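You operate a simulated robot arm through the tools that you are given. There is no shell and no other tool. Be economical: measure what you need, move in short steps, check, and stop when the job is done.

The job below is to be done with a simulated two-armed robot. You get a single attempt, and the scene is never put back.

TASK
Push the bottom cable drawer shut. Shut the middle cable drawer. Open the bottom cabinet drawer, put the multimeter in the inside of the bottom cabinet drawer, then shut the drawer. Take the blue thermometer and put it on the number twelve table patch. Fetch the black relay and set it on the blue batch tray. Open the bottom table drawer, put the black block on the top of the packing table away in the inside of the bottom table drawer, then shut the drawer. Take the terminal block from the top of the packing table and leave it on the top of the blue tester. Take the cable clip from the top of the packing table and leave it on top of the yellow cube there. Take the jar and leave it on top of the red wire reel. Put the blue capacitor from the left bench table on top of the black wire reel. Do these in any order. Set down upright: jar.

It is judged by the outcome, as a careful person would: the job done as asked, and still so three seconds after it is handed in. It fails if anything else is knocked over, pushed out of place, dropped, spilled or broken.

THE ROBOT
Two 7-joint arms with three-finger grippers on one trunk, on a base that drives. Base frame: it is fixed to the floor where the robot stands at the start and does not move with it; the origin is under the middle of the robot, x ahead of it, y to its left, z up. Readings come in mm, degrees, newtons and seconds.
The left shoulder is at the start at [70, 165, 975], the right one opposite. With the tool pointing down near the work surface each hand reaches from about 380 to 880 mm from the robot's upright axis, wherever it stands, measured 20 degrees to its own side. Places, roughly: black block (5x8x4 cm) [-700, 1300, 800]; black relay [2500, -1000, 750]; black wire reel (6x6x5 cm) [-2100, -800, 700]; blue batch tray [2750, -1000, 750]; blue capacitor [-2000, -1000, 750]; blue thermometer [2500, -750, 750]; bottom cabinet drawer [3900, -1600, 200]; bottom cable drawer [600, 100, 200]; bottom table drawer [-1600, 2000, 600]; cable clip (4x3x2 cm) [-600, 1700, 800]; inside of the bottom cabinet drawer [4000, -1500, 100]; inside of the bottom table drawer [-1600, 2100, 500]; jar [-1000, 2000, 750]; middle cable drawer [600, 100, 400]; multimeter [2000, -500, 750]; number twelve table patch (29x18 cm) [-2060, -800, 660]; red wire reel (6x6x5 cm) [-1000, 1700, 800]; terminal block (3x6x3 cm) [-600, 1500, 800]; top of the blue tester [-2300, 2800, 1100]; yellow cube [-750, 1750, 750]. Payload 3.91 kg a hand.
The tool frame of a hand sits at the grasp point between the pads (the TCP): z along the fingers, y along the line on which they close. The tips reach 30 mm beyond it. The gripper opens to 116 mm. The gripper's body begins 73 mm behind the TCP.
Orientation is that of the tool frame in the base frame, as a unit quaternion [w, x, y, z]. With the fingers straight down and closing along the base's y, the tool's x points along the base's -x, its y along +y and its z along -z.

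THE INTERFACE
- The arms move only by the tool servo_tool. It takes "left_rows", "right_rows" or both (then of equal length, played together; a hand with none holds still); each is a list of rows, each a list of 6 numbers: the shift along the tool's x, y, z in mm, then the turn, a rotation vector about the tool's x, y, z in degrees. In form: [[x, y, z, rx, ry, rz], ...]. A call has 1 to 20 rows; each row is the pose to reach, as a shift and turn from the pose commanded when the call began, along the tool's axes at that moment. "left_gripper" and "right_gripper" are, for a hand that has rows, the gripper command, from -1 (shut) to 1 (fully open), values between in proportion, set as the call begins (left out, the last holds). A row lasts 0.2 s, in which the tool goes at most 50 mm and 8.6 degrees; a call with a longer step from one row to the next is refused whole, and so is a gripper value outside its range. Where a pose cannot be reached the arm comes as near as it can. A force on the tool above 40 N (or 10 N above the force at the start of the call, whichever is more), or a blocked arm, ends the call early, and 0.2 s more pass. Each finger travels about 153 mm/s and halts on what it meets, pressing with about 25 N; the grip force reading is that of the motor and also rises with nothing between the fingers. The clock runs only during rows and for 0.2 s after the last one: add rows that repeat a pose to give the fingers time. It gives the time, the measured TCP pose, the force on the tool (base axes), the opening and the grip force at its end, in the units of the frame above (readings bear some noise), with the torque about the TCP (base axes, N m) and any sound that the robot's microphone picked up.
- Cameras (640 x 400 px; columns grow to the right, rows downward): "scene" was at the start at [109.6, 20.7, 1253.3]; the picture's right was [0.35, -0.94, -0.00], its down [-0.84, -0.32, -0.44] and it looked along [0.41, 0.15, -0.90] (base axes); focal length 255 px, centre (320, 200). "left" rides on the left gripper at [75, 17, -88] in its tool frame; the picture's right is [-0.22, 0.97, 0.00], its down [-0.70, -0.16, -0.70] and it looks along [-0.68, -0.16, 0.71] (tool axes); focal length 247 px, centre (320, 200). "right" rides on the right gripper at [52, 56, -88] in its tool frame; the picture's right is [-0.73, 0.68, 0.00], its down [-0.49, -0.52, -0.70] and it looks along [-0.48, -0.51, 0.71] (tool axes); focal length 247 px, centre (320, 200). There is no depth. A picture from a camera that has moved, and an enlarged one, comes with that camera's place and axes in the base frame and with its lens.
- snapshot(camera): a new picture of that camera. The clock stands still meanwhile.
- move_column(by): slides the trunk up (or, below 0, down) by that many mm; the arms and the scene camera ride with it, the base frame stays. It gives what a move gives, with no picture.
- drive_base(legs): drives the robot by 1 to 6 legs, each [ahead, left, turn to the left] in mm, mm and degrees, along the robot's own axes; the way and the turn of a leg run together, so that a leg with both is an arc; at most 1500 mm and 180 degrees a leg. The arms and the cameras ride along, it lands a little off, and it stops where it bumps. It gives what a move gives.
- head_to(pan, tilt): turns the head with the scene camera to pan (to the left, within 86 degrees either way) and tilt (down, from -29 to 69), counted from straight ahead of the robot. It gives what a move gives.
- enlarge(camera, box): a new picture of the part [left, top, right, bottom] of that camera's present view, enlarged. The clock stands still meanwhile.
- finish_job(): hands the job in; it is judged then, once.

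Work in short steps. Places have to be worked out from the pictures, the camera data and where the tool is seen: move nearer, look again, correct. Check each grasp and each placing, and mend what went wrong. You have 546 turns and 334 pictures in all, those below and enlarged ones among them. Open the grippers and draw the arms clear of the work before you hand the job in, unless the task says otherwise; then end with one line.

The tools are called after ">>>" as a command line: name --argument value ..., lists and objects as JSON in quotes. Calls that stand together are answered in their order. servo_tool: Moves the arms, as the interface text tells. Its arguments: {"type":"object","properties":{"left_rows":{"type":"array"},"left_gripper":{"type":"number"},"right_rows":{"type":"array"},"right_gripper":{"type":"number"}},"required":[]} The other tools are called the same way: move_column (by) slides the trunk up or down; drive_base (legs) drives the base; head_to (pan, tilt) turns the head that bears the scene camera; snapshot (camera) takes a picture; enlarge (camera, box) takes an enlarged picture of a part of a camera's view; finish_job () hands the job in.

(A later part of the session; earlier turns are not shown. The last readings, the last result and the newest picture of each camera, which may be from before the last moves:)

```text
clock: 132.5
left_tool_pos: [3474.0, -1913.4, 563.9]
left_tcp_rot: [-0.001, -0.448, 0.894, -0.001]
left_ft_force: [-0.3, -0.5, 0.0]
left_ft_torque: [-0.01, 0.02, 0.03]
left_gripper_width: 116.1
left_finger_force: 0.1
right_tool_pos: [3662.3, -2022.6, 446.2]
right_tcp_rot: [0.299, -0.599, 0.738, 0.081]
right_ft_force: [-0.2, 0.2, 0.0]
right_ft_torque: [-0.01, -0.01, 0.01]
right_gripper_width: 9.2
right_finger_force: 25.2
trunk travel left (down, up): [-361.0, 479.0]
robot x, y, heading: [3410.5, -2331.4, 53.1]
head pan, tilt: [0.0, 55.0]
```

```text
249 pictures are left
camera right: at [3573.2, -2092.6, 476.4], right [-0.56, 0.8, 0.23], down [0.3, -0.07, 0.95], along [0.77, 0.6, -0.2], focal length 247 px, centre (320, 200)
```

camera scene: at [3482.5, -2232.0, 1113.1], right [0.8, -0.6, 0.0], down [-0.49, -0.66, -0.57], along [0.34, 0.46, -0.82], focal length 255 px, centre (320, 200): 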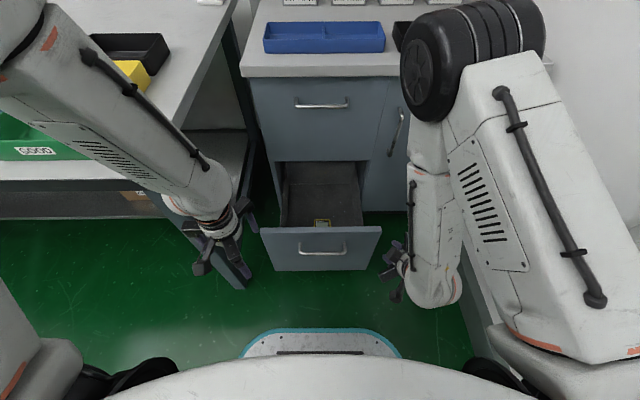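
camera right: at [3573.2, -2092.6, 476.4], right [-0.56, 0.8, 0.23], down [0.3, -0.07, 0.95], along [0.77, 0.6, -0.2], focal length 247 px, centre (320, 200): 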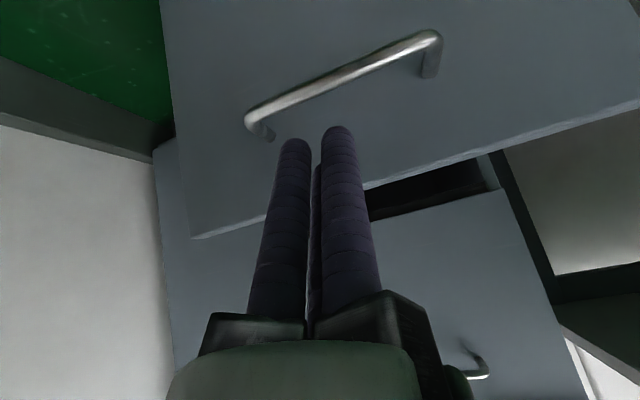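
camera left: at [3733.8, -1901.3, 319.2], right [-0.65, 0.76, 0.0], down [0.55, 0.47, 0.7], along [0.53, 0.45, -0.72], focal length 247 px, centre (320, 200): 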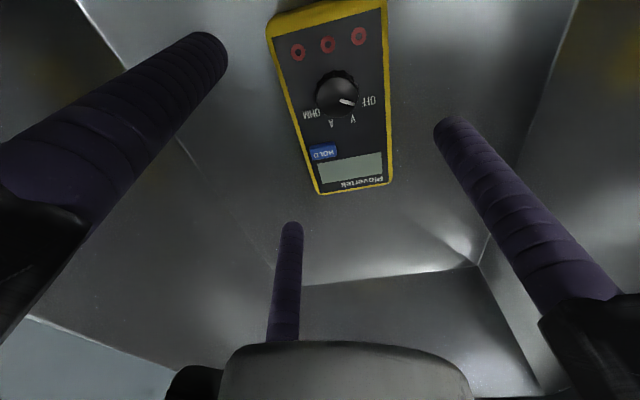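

>>> servo_tool --right_rows '[[-14, -7, 12, 0, 0, 0], [-28, -14, 24, 0, 0, 0], [-43, -22, 36, 0, 0, 0], [-57, -29, 48, 0, 0, 0], [-71, -36, 60, 0, 0, 0], [-86, -43, 72, 0, 0, 0], [-107, -54, 90, 0, 0, 0], [-128, -65, 108, 0, 0, 0]]'

>>> snapshot --camera "right"

>>> snapshot --camera "scene"

```text
clock: 134.3
left_tool_pos: [3472.5, -1914.4, 565.4]
left_tcp_rot: [0.0, -0.45, 0.893, 0.0]
left_ft_force: [0.3, -0.7, 0.4]
left_ft_torque: [-0.01, 0.01, 0.0]
left_gripper_width: 115.7
left_finger_force: 0.0
right_tool_pos: [3767.8, -1874.9, 452.7]
right_tcp_rot: [0.309, -0.603, 0.73, 0.087]
right_ft_force: [-6.5, 5.2, 22.6]
right_ft_torque: [0.53, -0.24, 0.06]
right_gripper_width: 9.5
right_finger_force: 25.2
trunk travel left (down, up): [-361.0, 479.0]
robot x, y, heading: [3409.5, -2328.3, 53.4]
head pan, tilt: [0.0, 55.0]
```

```text
248 pictures are left
camera right: at [3678.8, -1946.6, 480.6], right [-0.58, 0.78, 0.24], down [0.29, -0.08, 0.95], along [0.77, 0.62, -0.18], focal length 247 px, centre (320, 200)
```

right: 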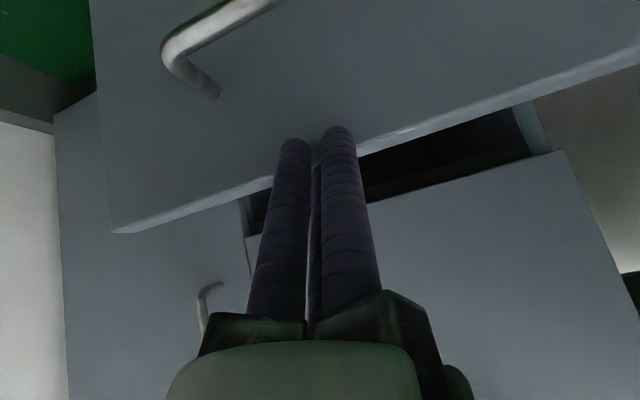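

```text
247 pictures are left
camera scene: at [3481.4, -2232.7, 1113.5], right [0.8, -0.6, 0.0], down [-0.49, -0.66, -0.57], along [0.34, 0.46, -0.82], focal length 255 px, centre (320, 200)
```

scene: 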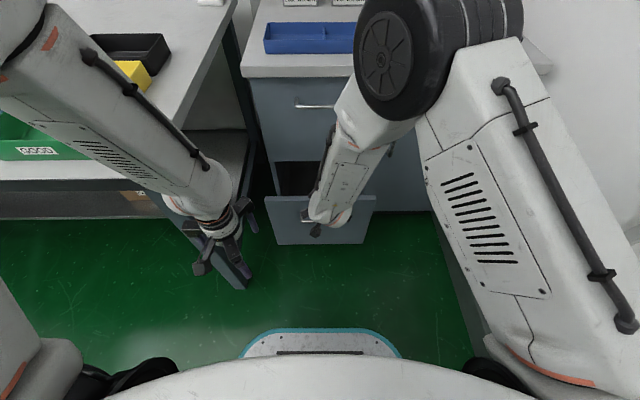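

Drawer is moving in. Continue pushing.

>>> servo_tool --right_rows '[[-14, -7, 12, 0, 0, 0], [-28, -14, 24, 0, 0, 0], [-43, -22, 36, 0, 0, 0], [-57, -29, 48, 0, 0, 0], [-71, -36, 60, 0, 0, 0], [-86, -43, 72, 0, 0, 0], [-100, -50, 84, 0, 0, 0]]'

>>> snapshot --camera "right"

```text
clock: 135.9
left_tool_pos: [3475.3, -1913.7, 564.0]
left_tcp_rot: [-0.001, -0.449, 0.894, -0.001]
left_ft_force: [0.0, -0.4, -0.6]
left_ft_torque: [0.01, -0.01, -0.01]
left_gripper_width: 116.3
left_finger_force: 0.0
right_tool_pos: [3853.5, -1762.5, 451.5]
right_tcp_rot: [0.309, -0.606, 0.728, 0.082]
right_ft_force: [4.2, -1.6, 10.6]
right_ft_torque: [0.1, -0.24, -0.11]
right_gripper_width: 9.3
right_finger_force: 24.7
trunk travel left (down, up): [-361.0, 479.0]
robot x, y, heading: [3409.3, -2326.4, 53.1]
head pan, tilt: [0.0, 55.0]
```

```text
246 pictures are left
camera right: at [3764.7, -1834.6, 480.6], right [-0.58, 0.78, 0.23], down [0.28, -0.07, 0.96], along [0.76, 0.62, -0.18], focal length 247 px, centre (320, 200)
```

right: 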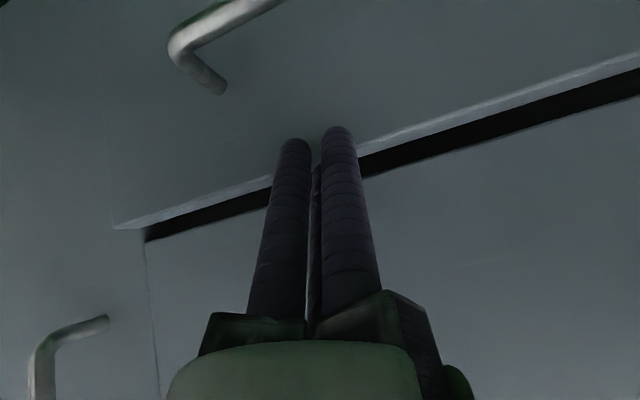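

Nearly shut; push the rest.

>>> servo_tool --right_rows '[[-7, -4, 6, 0, 0, 0], [-14, -7, 12, 0, 0, 0], [-21, -11, 18, 0, 0, 0], [-28, -14, 24, 0, 0, 0], [-36, -18, 30, 0, 0, 0], [-43, -22, 36, 0, 0, 0]]'

>>> snapshot --camera "right"

```text
clock: 136.4
left_tool_pos: [3472.3, -1915.1, 566.2]
left_tcp_rot: [0.001, -0.449, 0.893, 0.001]
left_ft_force: [1.7, 0.0, 1.3]
left_ft_torque: [-0.01, 0.0, -0.01]
left_gripper_width: 116.0
left_finger_force: 0.1
right_tool_pos: [3857.7, -1754.9, 450.7]
right_tcp_rot: [0.307, -0.608, 0.728, 0.082]
right_ft_force: [-13.0, -21.5, 25.5]
right_ft_torque: [0.32, -0.31, 0.15]
right_gripper_width: 9.2
right_finger_force: 24.9
trunk travel left (down, up): [-361.0, 479.0]
robot x, y, heading: [3407.8, -2332.4, 53.6]
head pan, tilt: [0.0, 55.0]
stopped in row 2 (right hand): the force on the tool passed its limit at 51 N (the readings are from after the stop); the commanded pose is now the measured one
```

```text
245 pictures are left
camera right: at [3769.3, -1827.4, 481.2], right [-0.58, 0.78, 0.23], down [0.28, -0.07, 0.96], along [0.76, 0.62, -0.18], focal length 247 px, centre (320, 200)
```

right: 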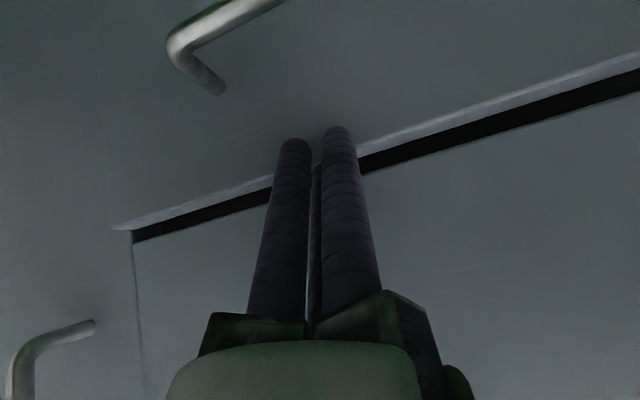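

Blocked at 51 N — seated. Retreat and verify.

>>> servo_tool --right_rows '[[28, 14, -24, 0, 0, 0], [57, 29, -48, 0, 0, 0], [86, 43, -72, 0, 0, 0], [114, 58, -96, 0, 0, 0], [143, 72, -120, 0, 0, 0], [171, 86, -144, 0, 0, 0], [200, 101, -168, 0, 0, 0]]'

>>> snapshot --camera "scene"

>>> snapshot --camera "right"

```text
clock: 137.2
left_tool_pos: [3473.2, -1914.4, 564.7]
left_tcp_rot: [-0.001, -0.449, 0.893, -0.001]
left_ft_force: [-0.4, -0.2, 0.2]
left_ft_torque: [-0.02, 0.03, 0.01]
left_gripper_width: 115.9
left_finger_force: 0.1
right_tool_pos: [3807.7, -1824.2, 452.6]
right_tcp_rot: [0.31, -0.604, 0.729, 0.084]
right_ft_force: [-2.5, 2.5, 16.7]
right_ft_torque: [0.32, -0.13, 0.24]
right_gripper_width: 9.5
right_finger_force: 25.0
trunk travel left (down, up): [-361.0, 479.0]
robot x, y, heading: [3409.9, -2328.9, 53.5]
head pan, tilt: [0.0, 55.0]
stopped in row 3 (right hand): the force on the tool passed its limit at 54 N (the readings are from after the stop); the commanded pose is now the measured one
```

```text
244 pictures are left
camera scene: at [3482.7, -2232.1, 1112.7], right [0.8, -0.6, 0.0], down [-0.49, -0.66, -0.57], along [0.34, 0.46, -0.82], focal length 255 px, centre (320, 200)
```

scene: 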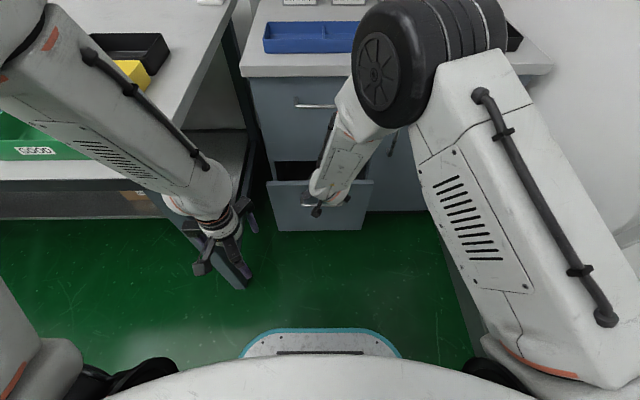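

```text
243 pictures are left
camera right: at [3719.4, -1895.8, 479.9], right [-0.58, 0.78, 0.23], down [0.28, -0.08, 0.96], along [0.77, 0.62, -0.17], focal length 247 px, centre (320, 200)
```

right: 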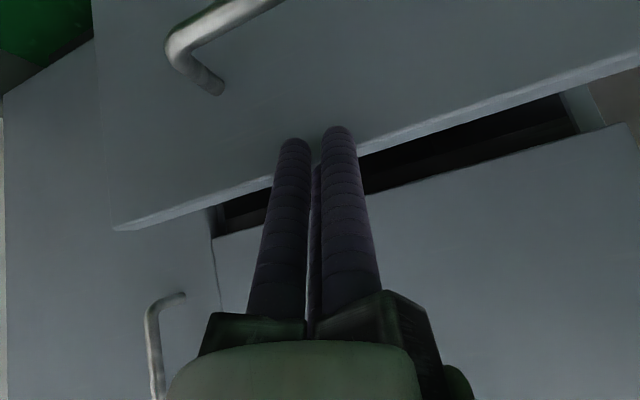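

The drawer came back with the hand by ~85 mm — something is hooked. Look closely at the contact.

>>> enlarge --camera "right" --box '[220, 90, 420, 230]'

>>> enlarge --camera "scene" --box '[250, 140, 390, 240]'

>>> snapshot --camera "left"

```text
2.86 times, centred on (320, 160) of right
camera zoom: at [3719.4, -1895.8, 479.9], right [-0.58, 0.78, 0.23], down [0.28, -0.08, 0.96], along [0.77, 0.62, -0.17], focal length 706 px, centre (320, 314)
```

zoom: 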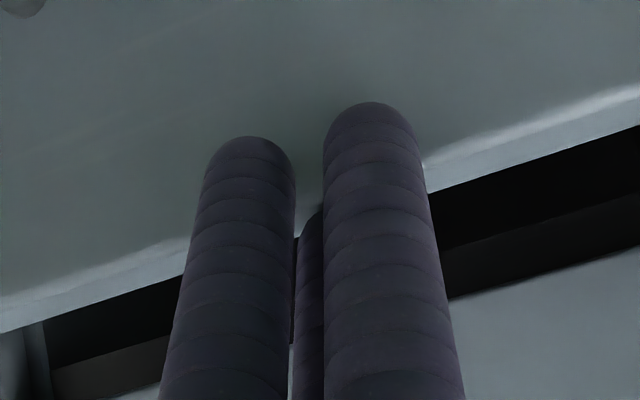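

```text
4.00 times, centred on (320, 190) of scene
camera zoom: at [3482.7, -2232.1, 1112.7], right [0.8, -0.6, 0.0], down [-0.49, -0.66, -0.57], along [0.34, 0.46, -0.82], focal length 1020 px, centre (320, 240)
```

zoom: 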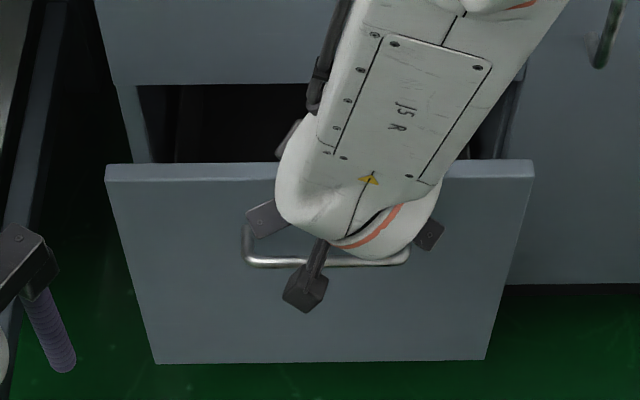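

```text
240 pictures are left
camera left: at [3414.9, -1962.8, 652.0], right [-0.65, 0.76, 0.0], down [0.54, 0.47, 0.7], along [0.53, 0.45, -0.72], focal length 247 px, centre (320, 200)
```

left: 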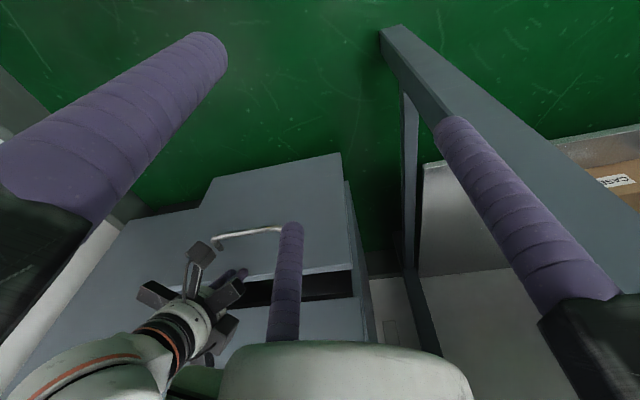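

Finger B has ridden over the panel's top edge (top is really z≈432). I open slightly and lift clear.

>>> servo_tool --right_rows '[[0, 0, 0, 0, 0, 0], [-5, -3, -8, 0, 0, 0], [-10, -5, -16, 0, 0, 0], [-16, -8, -24, 0, 0, 0], [-22, -10, -32, 0, 0, 0], [-22, -10, -32, 0, 0, 0]]' --right_gripper -0.85

>>> snapshot --camera "right"

```text
clock: 138.6
left_tool_pos: [3474.1, -1913.2, 565.6]
left_tcp_rot: [-0.001, -0.449, 0.894, 0.0]
left_ft_force: [0.5, 0.0, -0.3]
left_ft_torque: [-0.01, 0.0, -0.01]
left_gripper_width: 115.6
left_finger_force: 0.0
right_tool_pos: [3817.7, -1838.8, 475.9]
right_tcp_rot: [0.293, -0.593, 0.746, 0.08]
right_ft_force: [-0.4, 0.3, -0.8]
right_ft_torque: [0.01, 0.0, -0.01]
right_gripper_width: 9.9
right_finger_force: 1.1
trunk travel left (down, up): [-361.0, 479.0]
robot x, y, heading: [3406.2, -2330.5, 53.3]
head pan, tilt: [0.0, 55.0]
```

```text
239 pictures are left
camera right: at [3726.8, -1907.0, 508.2], right [-0.54, 0.81, 0.23], down [0.31, -0.07, 0.95], along [0.78, 0.59, -0.21], focal length 247 px, centre (320, 200)
```

right: 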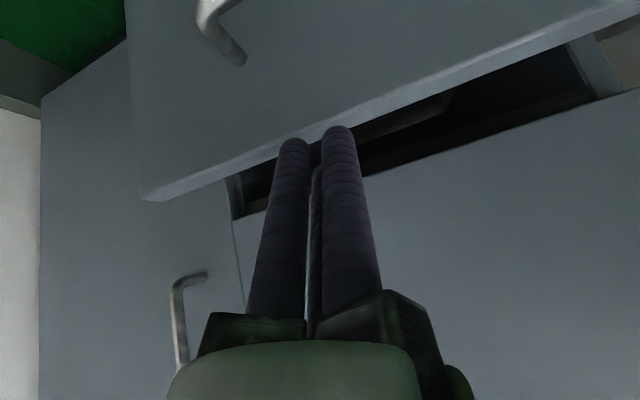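

Released. Back off 50 mm, lower 48 mm, and push again lower on the panel.

>>> servo_tool --right_rows '[[19, 8, -15, 0, 0, 0], [37, 16, -29, 0, 0, 0], [50, 22, -9, 0, 0, 0], [63, 27, 10, 0, 0, 0], [63, 27, 10, 0, 0, 0]]' --right_gripper -1

>>> snapshot --camera "right"

```text
clock: 139.8
left_tool_pos: [3473.2, -1913.4, 565.3]
left_tcp_rot: [0.0, -0.449, 0.894, 0.0]
left_ft_force: [0.5, -0.3, 0.0]
left_ft_torque: [0.01, -0.03, 0.03]
left_gripper_width: 116.2
left_finger_force: 0.1
right_tool_pos: [3783.5, -1864.6, 443.1]
right_tcp_rot: [0.307, -0.596, 0.736, 0.089]
right_ft_force: [-0.6, 0.7, -0.4]
right_ft_torque: [-0.02, 0.01, -0.04]
right_gripper_width: 9.4
right_finger_force: 25.6
trunk travel left (down, up): [-361.0, 479.0]
robot x, y, heading: [3405.5, -2325.0, 53.2]
head pan, tilt: [0.0, 55.0]
```

```text
238 pictures are left
camera right: at [3694.2, -1934.5, 471.8], right [-0.56, 0.79, 0.25], down [0.29, -0.09, 0.95], along [0.77, 0.61, -0.18], focal length 247 px, centre (320, 200)
```

right: 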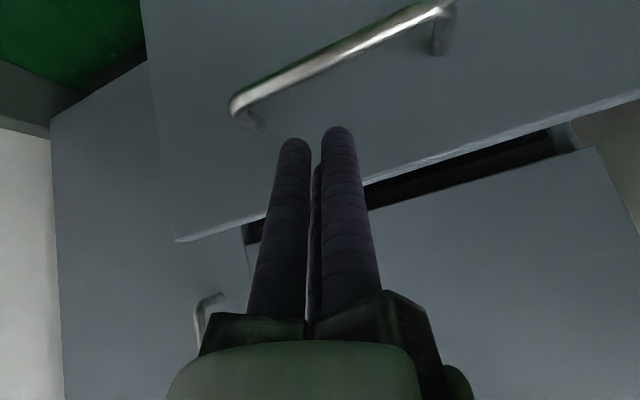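

Lower another 16 mm with the trunk, then push.

>>> move_column --by -16

>>> servo_tool --right_rows '[[-14, -7, 12, 0, 0, 0], [-28, -14, 24, 0, 0, 0], [-43, -22, 36, 0, 0, 0], [-57, -29, 48, 0, 0, 0], [-71, -36, 60, 0, 0, 0], [-86, -43, 72, 0, 0, 0], [-96, -48, 81, 0, 0, 0], [-107, -54, 90, 0, 0, 0]]'

>>> snapshot --camera "right"

```text
clock: 140.4
left_tool_pos: [3474.6, -1912.4, 548.0]
left_tcp_rot: [0.0, -0.449, 0.894, 0.0]
left_ft_force: [0.6, -0.3, 0.2]
left_ft_torque: [0.04, 0.01, 0.0]
left_gripper_width: 116.2
left_finger_force: 0.0
right_tool_pos: [3784.8, -1866.3, 424.9]
right_tcp_rot: [0.306, -0.597, 0.737, 0.088]
right_ft_force: [0.2, -0.5, 0.8]
right_ft_torque: [0.03, -0.01, 0.0]
right_gripper_width: 8.8
right_finger_force: 25.1
trunk travel left (down, up): [-345.0, 495.0]
robot x, y, heading: [3409.6, -2328.0, 53.1]
head pan, tilt: [0.0, 55.0]
```

```text
clock: 142.1
left_tool_pos: [3473.7, -1915.8, 548.9]
left_tcp_rot: [-0.001, -0.449, 0.894, -0.001]
left_ft_force: [0.7, -0.4, 0.6]
left_ft_torque: [0.02, 0.0, 0.02]
left_gripper_width: 116.0
left_finger_force: 0.1
right_tool_pos: [3862.0, -1757.4, 420.8]
right_tcp_rot: [0.303, -0.608, 0.729, 0.081]
right_ft_force: [-2.0, -1.7, -0.2]
right_ft_torque: [0.1, -0.09, 0.01]
right_gripper_width: 9.3
right_finger_force: 25.4
trunk travel left (down, up): [-345.0, 495.0]
robot x, y, heading: [3406.4, -2330.0, 53.2]
head pan, tilt: [0.0, 55.0]
stopped in row 8 (right hand): the force on the tool passed its limit at 56 N (the readings are from after the stop); the commanded pose is now the measured one
```

```text
237 pictures are left
camera right: at [3772.6, -1829.9, 449.4], right [-0.58, 0.78, 0.23], down [0.29, -0.06, 0.96], along [0.76, 0.62, -0.19], focal length 247 px, centre (320, 200)
```

right: 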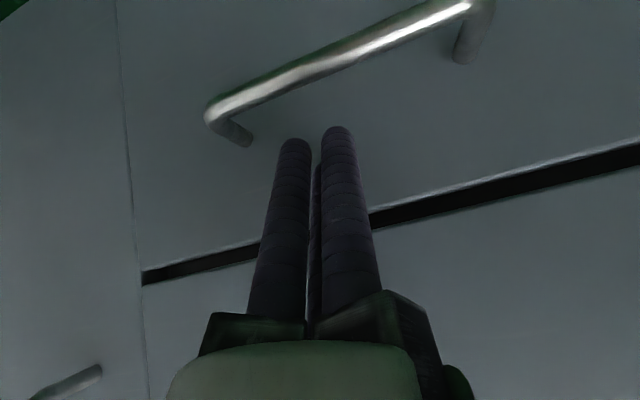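

Pushed home with clean contact. Retreat and verify it stays shut.

>>> servo_tool --right_rows '[[28, 14, -24, 0, 0, 0], [57, 29, -48, 0, 0, 0], [86, 43, -72, 0, 0, 0], [114, 58, -96, 0, 0, 0], [143, 72, -120, 0, 0, 0], [171, 86, -144, 0, 0, 0]]'

>>> snapshot --camera "scene"

>>> snapshot --camera "right"

```text
clock: 143.5
left_tool_pos: [3474.3, -1915.0, 548.7]
left_tcp_rot: [0.0, -0.449, 0.894, 0.0]
left_ft_force: [1.1, 0.1, -0.9]
left_ft_torque: [0.01, 0.01, -0.03]
left_gripper_width: 115.8
left_finger_force: 0.1
right_tool_pos: [3724.4, -1954.5, 415.5]
right_tcp_rot: [0.295, -0.598, 0.742, 0.079]
right_ft_force: [-0.1, 0.0, 0.0]
right_ft_torque: [0.01, 0.03, 0.01]
right_gripper_width: 9.4
right_finger_force: 25.0
trunk travel left (down, up): [-345.0, 495.0]
robot x, y, heading: [3409.0, -2326.6, 53.2]
head pan, tilt: [0.0, 55.0]
```

```text
236 pictures are left
camera scene: at [3482.7, -2232.3, 1097.1], right [0.8, -0.6, 0.0], down [-0.49, -0.66, -0.57], along [0.34, 0.46, -0.82], focal length 255 px, centre (320, 200)
```

scene: 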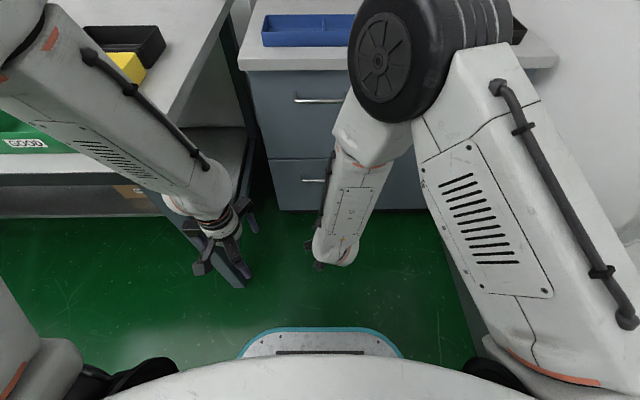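

```text
235 pictures are left
camera right: at [3635.1, -2024.7, 447.5], right [-0.55, 0.8, 0.23], down [0.3, -0.06, 0.95], along [0.78, 0.6, -0.21], focal length 247 px, centre (320, 200)
```

right: 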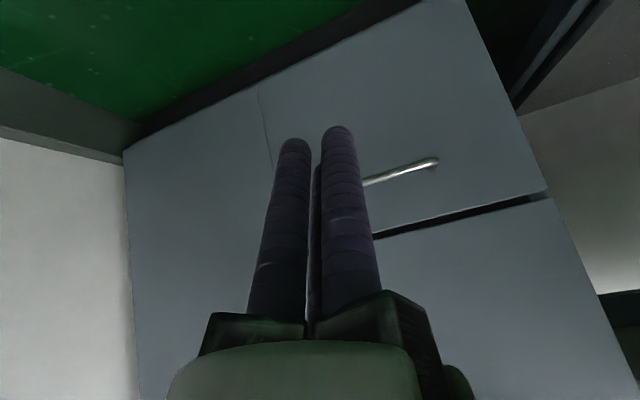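

Drawer shut. Back away, restore the right hand to vertical, raise the trunk, and head to the thermometer.

>>> drive_base --legs '[[-210, 0, 0]]'

>>> servo_tool --right_rows '[[0, 0, 0, 0, 0, 8], [0, 0, 0, 0, 0, 16], [0, 0, 0, 0, 0, 24], [0, 0, 0, 0, 0, 30], [0, 0, 0, 0, 0, 30]]' --right_gripper 0.5

>>> servo_tool --right_rows '[[0, 0, 0, 0, 8, 0], [0, 0, 0, 0, 16, 0], [0, 0, 0, 0, 24, 0], [0, 0, 0, 0, 32, 0], [0, 0, 0, 0, 37.5, 0], [0, 0, 0, 0, 37.5, 0]]'

>>> move_column --by 400

>>> move_column --by 65

>>> drive_base --legs '[[0, 840, 0], [0, 835, 0]]'

```text
clock: 145.2
left_tool_pos: [3348.2, -2081.1, 548.8]
left_tcp_rot: [-0.001, -0.449, 0.893, -0.001]
left_ft_force: [-0.7, 0.5, 0.1]
left_ft_torque: [0.01, 0.04, -0.01]
left_gripper_width: 115.9
left_finger_force: 0.0
right_tool_pos: [3597.2, -2119.6, 421.0]
right_tcp_rot: [0.297, -0.598, 0.74, 0.085]
right_ft_force: [0.0, -0.5, 0.0]
right_ft_torque: [-0.02, 0.0, -0.01]
right_gripper_width: 9.2
right_finger_force: 25.1
trunk travel left (down, up): [-345.0, 495.0]
robot x, y, heading: [3285.3, -2497.4, 53.3]
head pan, tilt: [0.0, 55.0]
```

```text
clock: 146.4
left_tool_pos: [3348.8, -2082.3, 548.3]
left_tcp_rot: [0.0, -0.449, 0.894, 0.0]
left_ft_force: [0.5, 0.6, 0.4]
left_ft_torque: [0.0, -0.01, 0.01]
left_gripper_width: 116.1
left_finger_force: 0.0
right_tool_pos: [3596.3, -2119.1, 421.5]
right_tcp_rot: [0.264, -0.385, 0.87, 0.159]
right_ft_force: [-0.2, 0.5, -0.3]
right_ft_torque: [-0.01, 0.0, 0.0]
right_gripper_width: 87.1
right_finger_force: 0.2
trunk travel left (down, up): [-345.0, 495.0]
robot x, y, heading: [3279.3, -2493.5, 53.2]
head pan, tilt: [0.0, 55.0]
```

```text
clock: 147.8
left_tool_pos: [3346.8, -2081.7, 548.2]
left_tcp_rot: [0.001, -0.449, 0.894, -0.002]
left_ft_force: [-0.1, -0.3, -0.1]
left_ft_torque: [-0.03, -0.03, -0.04]
left_gripper_width: 116.2
left_finger_force: 0.0
right_tool_pos: [3596.3, -2119.3, 420.9]
right_tcp_rot: [-0.03, -0.415, 0.909, 0.025]
right_ft_force: [0.4, 0.5, -0.6]
right_ft_torque: [-0.05, 0.01, 0.0]
right_gripper_width: 86.9
right_finger_force: 0.0
right hand out of reach, approached as far as the arm can: row 3, 4
trunk travel left (down, up): [-345.0, 495.0]
robot x, y, heading: [3284.6, -2499.3, 53.4]
head pan, tilt: [0.0, 55.0]
```

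```text
clock: 151.6
left_tool_pos: [3347.3, -2083.2, 948.1]
left_tcp_rot: [-0.001, -0.448, 0.894, -0.001]
left_ft_force: [0.6, 0.5, 0.2]
left_ft_torque: [0.06, 0.0, 0.02]
left_gripper_width: 115.9
left_finger_force: 0.1
right_tool_pos: [3598.1, -2119.7, 819.6]
right_tcp_rot: [-0.029, -0.417, 0.908, 0.026]
right_ft_force: [-0.2, -0.4, 0.0]
right_ft_torque: [0.0, 0.0, 0.0]
right_gripper_width: 87.1
right_finger_force: 0.1
trunk travel left (down, up): [-745.0, 95.0]
robot x, y, heading: [3286.1, -2492.4, 53.2]
head pan, tilt: [0.0, 55.0]
```

```text
clock: 152.6
left_tool_pos: [3348.3, -2081.8, 1013.6]
left_tcp_rot: [-0.001, -0.449, 0.894, -0.002]
left_ft_force: [0.4, -0.8, 0.0]
left_ft_torque: [0.02, -0.02, 0.03]
left_gripper_width: 116.0
left_finger_force: 0.0
right_tool_pos: [3597.4, -2120.3, 884.6]
right_tcp_rot: [-0.03, -0.416, 0.909, 0.026]
right_ft_force: [-0.3, -0.7, -0.3]
right_ft_torque: [-0.01, -0.01, -0.01]
right_gripper_width: 86.9
right_finger_force: 0.0
trunk travel left (down, up): [-810.0, 30.0]
robot x, y, heading: [3285.4, -2498.0, 53.3]
head pan, tilt: [0.0, 55.0]
```

```text
clock: 161.2
left_tool_pos: [2022.1, -1047.9, 1013.2]
left_tcp_rot: [-0.001, -0.431, 0.902, -0.001]
left_ft_force: [-0.8, 1.0, -0.9]
left_ft_torque: [0.0, 0.01, 0.01]
left_gripper_width: 115.9
left_finger_force: 0.1
right_tool_pos: [2269.4, -1093.6, 883.7]
right_tcp_rot: [-0.029, -0.398, 0.916, 0.027]
right_ft_force: [0.3, -0.7, 0.0]
right_ft_torque: [-0.01, 0.01, 0.02]
right_gripper_width: 87.3
right_finger_force: 0.0
trunk travel left (down, up): [-810.0, 30.0]
robot x, y, heading: [1942.1, -1458.2, 51.0]
head pan, tilt: [0.0, 55.0]
```

The right hand has a small residual tilt; I correct it and raise it 80 mm, then square up and approach the thermometer.

>>> servo_tool --right_rows '[[0, 0, -30, 4.1, -1.85, 0], [0, 0, -60, 4.1, -1.85, 0], [0, 0, -85, 4.1, -1.85, 0], [0, 0, -85, 4.1, -1.85, 0]]'

>>> drive_base --legs '[[0, 0, 2.5], [120, 0, 0]]'

>>> head_to --pan -20 --tilt 45

>>> snapshot --camera "scene"

>>> snapshot --camera "right"

```text
clock: 162.2
left_tool_pos: [2021.8, -1048.3, 1012.1]
left_tcp_rot: [-0.001, -0.431, 0.902, -0.001]
left_ft_force: [-0.4, -0.2, -0.1]
left_ft_torque: [-0.01, 0.0, 0.01]
left_gripper_width: 116.4
left_finger_force: 0.1
right_tool_pos: [2275.4, -1099.5, 970.5]
right_tcp_rot: [0.001, -0.399, 0.917, 0.0]
right_ft_force: [-0.1, 0.2, 0.4]
right_ft_torque: [0.0, -0.03, -0.02]
right_gripper_width: 87.0
right_finger_force: 0.1
trunk travel left (down, up): [-810.0, 30.0]
robot x, y, heading: [1941.7, -1460.2, 51.2]
head pan, tilt: [0.0, 55.0]
```

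```text
clock: 163.9
left_tool_pos: [2072.3, -950.8, 1014.0]
left_tcp_rot: [-0.001, -0.45, 0.893, 0.0]
left_ft_force: [0.5, 1.2, 0.5]
left_ft_torque: [0.0, 0.01, 0.02]
left_gripper_width: 116.2
left_finger_force: 0.1
right_tool_pos: [2328.1, -990.9, 971.5]
right_tcp_rot: [0.001, -0.419, 0.908, 0.0]
right_ft_force: [0.3, -0.2, 0.8]
right_ft_torque: [-0.02, -0.01, 0.01]
right_gripper_width: 87.1
right_finger_force: 0.1
trunk travel left (down, up): [-810.0, 30.0]
robot x, y, heading: [2012.1, -1368.4, 53.6]
head pan, tilt: [0.0, 55.0]
```

```text
clock: 164.7
left_tool_pos: [2074.2, -949.1, 1013.4]
left_tcp_rot: [-0.002, -0.451, 0.893, -0.001]
left_ft_force: [-0.5, -0.2, 0.1]
left_ft_torque: [-0.02, -0.01, 0.01]
left_gripper_width: 116.0
left_finger_force: 0.1
right_tool_pos: [2329.4, -990.6, 969.2]
right_tcp_rot: [0.0, -0.419, 0.908, -0.001]
right_ft_force: [0.4, -0.2, -0.1]
right_ft_torque: [-0.02, -0.03, 0.02]
right_gripper_width: 87.0
right_finger_force: 0.1
trunk travel left (down, up): [-810.0, 30.0]
robot x, y, heading: [2012.7, -1367.6, 53.5]
head pan, tilt: [-20.0, 45.0]
```

```text
234 pictures are left
camera scene: at [2110.0, -1280.4, 1575.3], right [0.55, -0.83, 0.0], down [-0.59, -0.39, -0.71], along [0.59, 0.39, -0.71], focal length 255 px, centre (320, 200)
```

scene: 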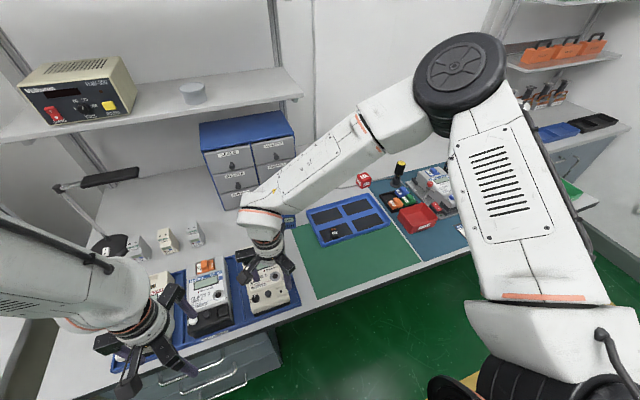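

```text
233 pictures are left
camera right: at [2251.5, -992.6, 1058.8], right [-0.04, 1.0, 0.0], down [0.71, 0.03, 0.7], along [0.7, 0.03, -0.71], focal length 247 px, centre (320, 200)
```

right: 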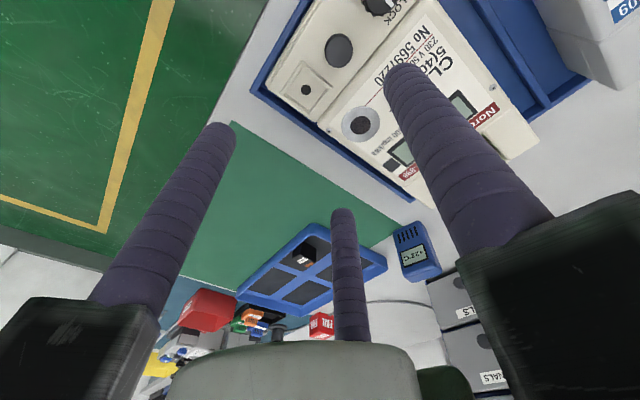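

>>> enlarge --camera "right" --box '[370, 200, 470, 300]'

>>> enlarge --camera "scene" --box '[240, 160, 400, 260]'

```text
4.00 times, centred on (420, 250) of right
camera zoom: at [2251.5, -992.6, 1058.8], right [-0.04, 1.0, 0.0], down [0.71, 0.03, 0.7], along [0.7, 0.03, -0.71], focal length 988 px, centre (-80, 0)
```

zoom: 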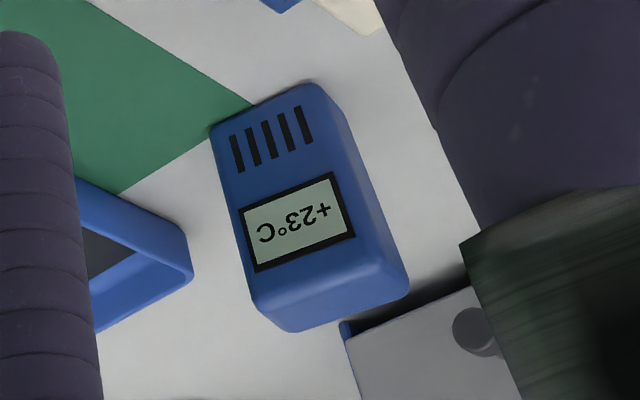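

```text
4.00 times, centred on (320, 210) of scene
camera zoom: at [2110.0, -1280.4, 1575.3], right [0.55, -0.83, 0.0], down [-0.59, -0.39, -0.71], along [0.59, 0.39, -0.71], focal length 1020 px, centre (320, 160)
```

zoom: 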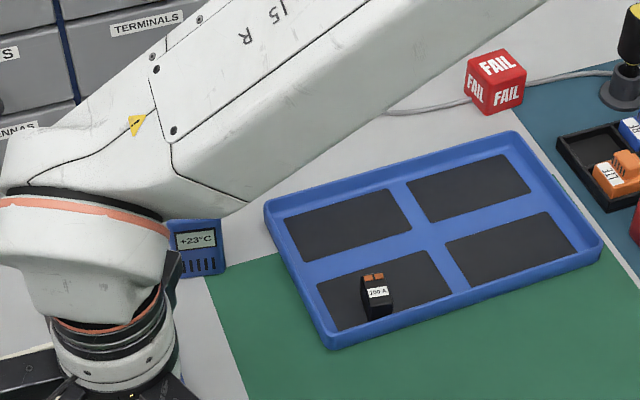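

Thermometer: 47×24×83 mm, centre (2573,-828), width along 130°, top z≈880. I move above it while rotating the hand −83.5° so jaws close on its thin faces.

>>> servo_tool --right_rows '[[-26, -7, 0, 0, 0, -7.6], [-52, -15, 0, 0, 0, -15.2], [-78, -22, 0, 0, 0, -22.8], [-104, -29, 0, 0, 0, -30.4], [-130, -37, 0, 0, 0, -38], [-156, -44, 0, 0, 0, -45.6], [-182, -51, 0, 0, 0, -53.1], [-208, -59, 0, 0, 0, -60.7], [-234, -66, 0, 0, 0, -68.3], [-260, -73, 0, 0, 0, -75.9], [-286, -80.5, 0, 0, 0, -83.5], [-286, -80.5, 0, 0, 0, -83.5]]' --right_gripper 0.3

>>> snapshot --camera "right"

>>> snapshot --camera "scene"

```text
clock: 167.3
left_tool_pos: [2074.5, -949.0, 1012.9]
left_tcp_rot: [-0.002, -0.451, 0.893, -0.002]
left_ft_force: [0.3, -0.4, 0.0]
left_ft_torque: [0.01, 0.05, 0.02]
left_gripper_width: 116.1
left_finger_force: 0.0
right_tool_pos: [2562.9, -829.9, 943.9]
right_tcp_rot: [-0.253, 0.781, -0.569, -0.052]
right_ft_force: [0.7, -0.1, -0.3]
right_ft_torque: [0.02, 0.0, -0.01]
right_gripper_width: 75.4
right_finger_force: 0.1
right hand out of reach, approached as far as the arm can: row 5, 6, 7, 8, 9, 10, 11, 12
trunk travel left (down, up): [-810.0, 30.0]
robot x, y, heading: [2007.7, -1365.4, 53.7]
head pan, tilt: [-20.0, 45.0]
```

```text
230 pictures are left
camera right: at [2509.9, -927.3, 982.2], right [-0.88, 0.48, 0.04], down [0.16, 0.22, 0.96], along [0.45, 0.85, -0.27], focal length 247 px, centre (320, 200)
```

right: 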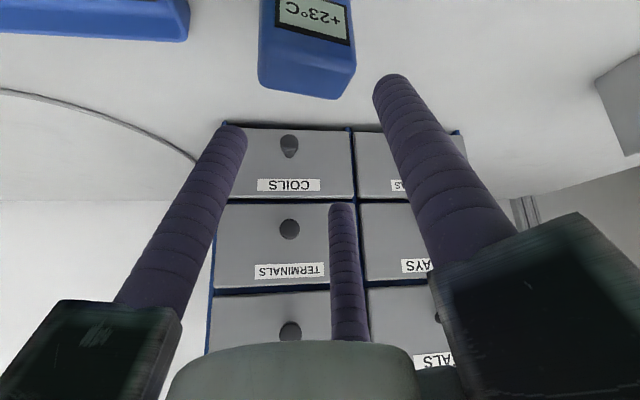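

```text
229 pictures are left
camera scene: at [2111.0, -1280.6, 1575.3], right [0.55, -0.83, 0.0], down [-0.59, -0.39, -0.71], along [0.59, 0.39, -0.71], focal length 255 px, centre (320, 200)
```

scene: 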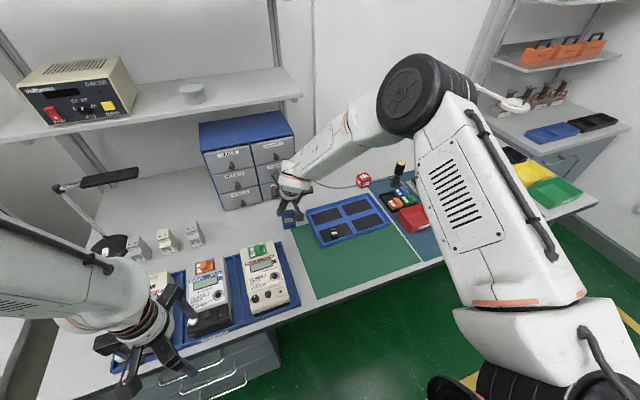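

The reach is short. I drive forward 80 mm and re-read the pose.

>>> drive_base --legs '[[80, 0, 0]]'

>>> servo_tool --right_rows '[[0, 0, -3, 0, 0, 0]]'

```text
clock: 168.4
left_tool_pos: [2115.9, -889.0, 1014.3]
left_tcp_rot: [-0.001, -0.452, 0.892, 0.0]
left_ft_force: [0.5, -0.3, -0.3]
left_ft_torque: [0.0, -0.03, -0.02]
left_gripper_width: 115.8
left_finger_force: 0.1
right_tool_pos: [2602.8, -769.4, 945.6]
right_tcp_rot: [-0.253, 0.782, -0.567, -0.051]
right_ft_force: [-0.5, -0.6, 1.0]
right_ft_torque: [0.0, -0.02, 0.02]
right_gripper_width: 75.7
right_finger_force: 0.0
trunk travel left (down, up): [-810.0, 30.0]
robot x, y, heading: [2052.9, -1303.3, 53.9]
head pan, tilt: [-20.0, 45.0]
```

```text
clock: 168.8
left_tool_pos: [2116.8, -890.3, 1014.8]
left_tcp_rot: [0.0, -0.454, 0.891, 0.0]
left_ft_force: [0.1, -1.1, 0.5]
left_ft_torque: [0.06, 0.03, -0.01]
left_gripper_width: 115.9
left_finger_force: 0.1
right_tool_pos: [2603.0, -771.3, 948.1]
right_tcp_rot: [-0.254, 0.782, -0.567, -0.053]
right_ft_force: [-0.6, -0.8, -0.4]
right_ft_torque: [0.01, 0.0, 0.02]
right_gripper_width: 75.4
right_finger_force: 0.0
trunk travel left (down, up): [-810.0, 30.0]
robot x, y, heading: [2054.9, -1304.2, 53.4]
head pan, tilt: [-20.0, 45.0]
```

Correct tilt and position from the measured pose, then yaw.

>>> servo_tool --right_rows '[[8, 8, -10, -5, 5.5, 0], [16, 16, -20, -10, 11, 0], [24, 24, -30, -15, 16.6, 0], [32.6, 32.6, -40.5, -20.2, 22.2, 0], [32.6, 32.6, -40.5, -20.2, 22.2, 0]]'

>>> servo_tool --right_rows '[[0, 0, 0, 0, 0, -8], [0, 0, 0, 0, 0, -16], [0, 0, 0, 0, 0, -25], [0, 0, 0, 0, 0, -25]]'

>>> snapshot --camera "right"

```text
clock: 170.0
left_tool_pos: [2117.0, -888.4, 1014.1]
left_tcp_rot: [-0.001, -0.453, 0.892, -0.001]
left_ft_force: [0.4, 0.6, 0.5]
left_ft_torque: [-0.03, -0.03, 0.01]
left_gripper_width: 115.9
left_finger_force: 0.1
right_tool_pos: [2603.5, -768.4, 946.2]
right_tcp_rot: [-0.253, 0.782, -0.568, -0.053]
right_ft_force: [-1.0, 0.7, 0.9]
right_ft_torque: [-0.01, 0.01, 0.02]
right_gripper_width: 75.2
right_finger_force: 0.1
right hand out of reach, approached as far as the arm can: row 1, 2, 3, 4, 5
trunk travel left (down, up): [-810.0, 30.0]
robot x, y, heading: [2055.9, -1298.9, 53.8]
head pan, tilt: [-20.0, 45.0]
```

```text
refused: row 3 steps farther than a row can; nothing moved
```

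```text
228 pictures are left
camera right: at [2551.1, -865.4, 985.2], right [-0.88, 0.48, 0.04], down [0.16, 0.22, 0.96], along [0.45, 0.85, -0.27], focal length 247 px, centre (320, 200)
```

right: 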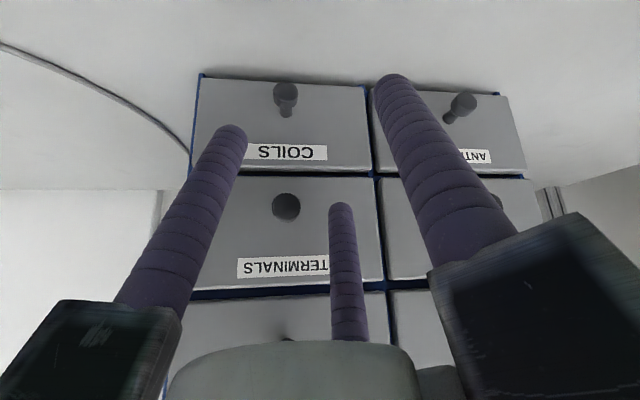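

The commanded pose, not the measured one, is the reference; I undo the erroneous tilt relative to it and go to the pose above the thermometer.

>>> servo_tool --right_rows '[[-8, 4, 11, 4, -4.4, 0], [-16, 8, 22, 8.1, -8.9, 0], [-24, 12, 34, 12.1, -13.3, 0], [-32, 16, 45, 16.2, -17.8, 0], [-39.8, 20, 56.6, 20.2, -22.2, 0], [-39.8, 20, 56.6, 20.2, -22.2, 0], [-39.8, 20, 56.6, 20.2, -22.2, 0]]'

>>> snapshot --camera "right"

```text
clock: 171.6
left_tool_pos: [2117.9, -888.0, 1013.6]
left_tcp_rot: [-0.002, -0.452, 0.892, -0.001]
left_ft_force: [0.0, 1.1, 0.3]
left_ft_torque: [-0.01, -0.02, 0.01]
left_gripper_width: 116.1
left_finger_force: 0.1
right_tool_pos: [2580.6, -713.1, 903.1]
right_tcp_rot: [-0.489, 0.701, -0.509, -0.102]
right_ft_force: [-0.4, 0.0, -0.3]
right_ft_torque: [-0.05, 0.01, -0.02]
right_gripper_width: 75.3
right_finger_force: 0.0
trunk travel left (down, up): [-810.0, 30.0]
robot x, y, heading: [2055.0, -1304.2, 53.8]
head pan, tilt: [-20.0, 45.0]
```

```text
227 pictures are left
camera right: at [2526.7, -814.2, 882.3], right [-0.89, 0.45, 0.07], down [-0.05, -0.25, 0.97], along [0.45, 0.86, 0.25], focal length 247 px, centre (320, 200)
```

right: 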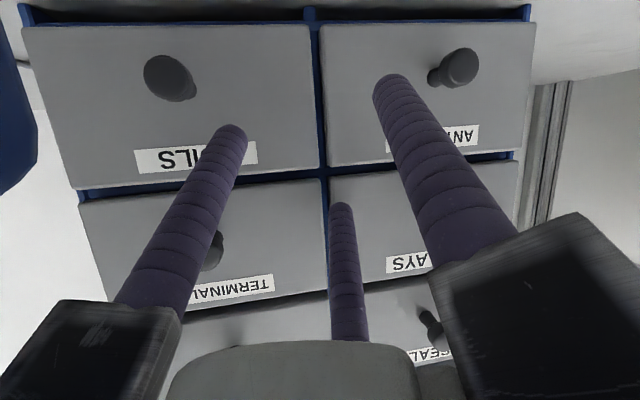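

That increased the tilt (the reference was the measured pose; that yaw is simply at a joint limit). I exactly undo the last motion first.

>>> servo_tool --right_rows '[[3.5, -8, -11.4, -4, 4.4, 0], [7, -16, -23, -8.1, 8.9, 0], [10.4, -24, -34, -12.1, 13.3, 0], [13.8, -32, -46, -16.2, 17.8, 0], [17.3, -40.4, -57, -20.2, 22.2, 0], [17.3, -40.4, -57, -20.2, 22.2, 0]]'

```text
clock: 173.0
left_tool_pos: [2117.4, -887.9, 1013.5]
left_tcp_rot: [-0.002, -0.453, 0.891, -0.001]
left_ft_force: [0.3, -0.9, -0.7]
left_ft_torque: [0.02, 0.0, 0.0]
left_gripper_width: 115.7
left_finger_force: 0.1
right_tool_pos: [2601.6, -770.1, 944.4]
right_tcp_rot: [-0.252, 0.782, -0.567, -0.052]
right_ft_force: [-0.2, 0.4, 0.7]
right_ft_torque: [0.01, 0.03, 0.01]
right_gripper_width: 75.5
right_finger_force: 0.0
trunk travel left (down, up): [-810.0, 30.0]
robot x, y, heading: [2058.0, -1303.5, 53.8]
head pan, tilt: [-20.0, 45.0]
```

Back to the prior pose. A better grasp uses nearly the natural yaw: jaw C on the narrow end and A/B on the broad faces. I retreat and unwind the yaw.

>>> servo_tool --right_rows '[[8, 13, -13, 0, 0, 8], [16, 26, -26, 0, 0, 16], [24, 40, -40, 0, 0, 24], [32, 53, -53, 0, 0, 32], [40, 66, -66, 0, 0, 40], [40, 66, -66, 0, 0, 48], [40, 66, -66, 0, 0, 56], [40, 66, -66, 0, 0, 64], [40, 66, -66, 0, 0, 66.5]]'

```text
clock: 175.0
left_tool_pos: [2118.1, -886.9, 1013.5]
left_tcp_rot: [-0.002, -0.452, 0.892, -0.001]
left_ft_force: [-0.3, 0.3, 0.6]
left_ft_torque: [-0.03, 0.0, -0.02]
left_gripper_width: 116.2
left_finger_force: 0.0
right_tool_pos: [2541.1, -848.6, 964.1]
right_tcp_rot: [0.182, -0.342, 0.904, 0.182]
right_ft_force: [0.6, -0.2, 0.0]
right_ft_torque: [0.03, 0.04, -0.01]
right_gripper_width: 75.4
right_finger_force: 0.0
trunk travel left (down, up): [-810.0, 30.0]
robot x, y, heading: [2058.5, -1305.3, 53.7]
head pan, tilt: [-20.0, 45.0]
```

>>> servo_tool --right_rows '[[-8, -1, 5, 3, 6.8, 0], [-16, -2, 10, 6.1, 13.6, 0], [-24, -3, 15, 9.2, 20.4, 0], [-32, -3.5, 20.6, 12.2, 27.2, 0], [-32, -3.5, 20.6, 12.2, 27.2, 0]]'

>>> snapshot --camera "right"

```text
clock: 176.2
left_tool_pos: [2118.0, -888.2, 1014.3]
left_tcp_rot: [-0.001, -0.452, 0.892, 0.0]
left_ft_force: [0.8, -0.6, -0.1]
left_ft_torque: [0.08, -0.01, 0.0]
left_gripper_width: 116.0
left_finger_force: 0.1
right_tool_pos: [2570.1, -825.0, 962.3]
right_tcp_rot: [0.001, -0.354, 0.935, -0.001]
right_ft_force: [-0.6, 0.2, -0.2]
right_ft_torque: [0.03, -0.02, 0.01]
right_gripper_width: 75.5
right_finger_force: 0.0
trunk travel left (down, up): [-810.0, 30.0]
robot x, y, heading: [2058.0, -1307.4, 54.1]
head pan, tilt: [-20.0, 45.0]
```

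```text
226 pictures are left
camera right: at [2492.8, -816.9, 1050.8], right [0.1, 1.0, 0.0], down [0.71, -0.07, 0.7], along [0.7, -0.07, -0.71], focal length 247 px, centre (320, 200)
```

right: 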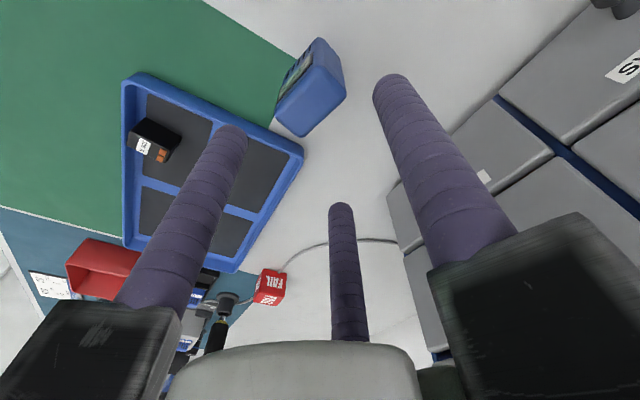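

Thermometer centre refined to (2569,-830). Fine-align and descend to z≈848.

>>> servo_tool --right_rows '[[4, 2, 20, 0, 0, 0], [4, 2, 45, 0, 0, 0], [4, 2, 65, 0, 0, 0], [4, 2, 80, 0, 0, 0], [4, 2, 95, 0, 0, 0], [4, 2, 108, 0, 0, 0], [4, 2, 114, 0, 0, 0], [4, 2, 114, 0, 0, 0]]'

>>> snapshot --camera "right"

```text
clock: 178.0
left_tool_pos: [2118.1, -887.2, 1013.0]
left_tcp_rot: [0.0, -0.452, 0.892, 0.0]
left_ft_force: [0.3, 0.4, 0.2]
left_ft_torque: [-0.03, -0.02, 0.01]
left_gripper_width: 115.9
left_finger_force: 0.1
right_tool_pos: [2566.8, -823.6, 844.2]
right_tcp_rot: [0.001, -0.355, 0.935, 0.001]
right_ft_force: [-0.6, 0.6, 0.4]
right_ft_torque: [-0.01, 0.01, -0.03]
right_gripper_width: 75.4
right_finger_force: 0.0
trunk travel left (down, up): [-810.0, 30.0]
robot x, y, heading: [2057.3, -1301.9, 53.8]
head pan, tilt: [-20.0, 45.0]
```

```text
225 pictures are left
camera right: at [2488.2, -816.1, 934.4], right [0.1, 1.0, 0.0], down [0.71, -0.07, 0.7], along [0.7, -0.07, -0.71], focal length 247 px, centre (320, 200)
```

right: 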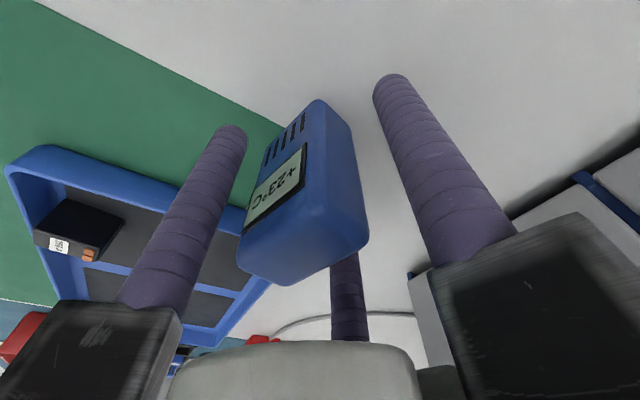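

The thermometer is between the jaws. Close gently and check.

>>> servo_tool --right_rows '[[0, 0, 0, 0, 0, 0], [0, 0, 0, 0, 0, 0], [0, 0, 0, 0, 0, 0], [0, 0, 0, 0, 0, 0]]' --right_gripper -1

>>> snapshot --camera "right"

```text
clock: 179.0
left_tool_pos: [2117.9, -887.2, 1012.9]
left_tcp_rot: [-0.001, -0.452, 0.892, -0.001]
left_ft_force: [0.4, 0.7, 0.6]
left_ft_torque: [0.01, 0.01, 0.04]
left_gripper_width: 115.8
left_finger_force: 0.1
right_tool_pos: [2566.1, -824.6, 845.9]
right_tcp_rot: [0.001, -0.355, 0.935, 0.0]
right_ft_force: [0.0, 0.2, 0.3]
right_ft_torque: [0.01, -0.02, 0.0]
right_gripper_width: 36.0
right_finger_force: 25.2
trunk travel left (down, up): [-810.0, 30.0]
robot x, y, heading: [2056.6, -1300.2, 54.1]
head pan, tilt: [-20.0, 45.0]
```

```text
224 pictures are left
camera right: at [2488.3, -816.1, 934.3], right [0.1, 1.0, 0.0], down [0.71, -0.07, 0.7], along [0.7, -0.07, -0.71], focal length 247 px, centre (320, 200)
```

right: 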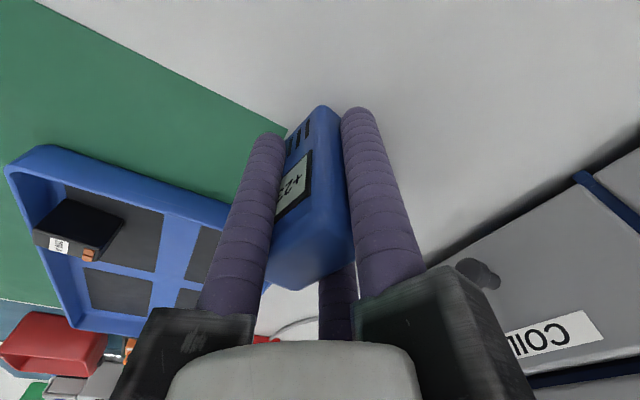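

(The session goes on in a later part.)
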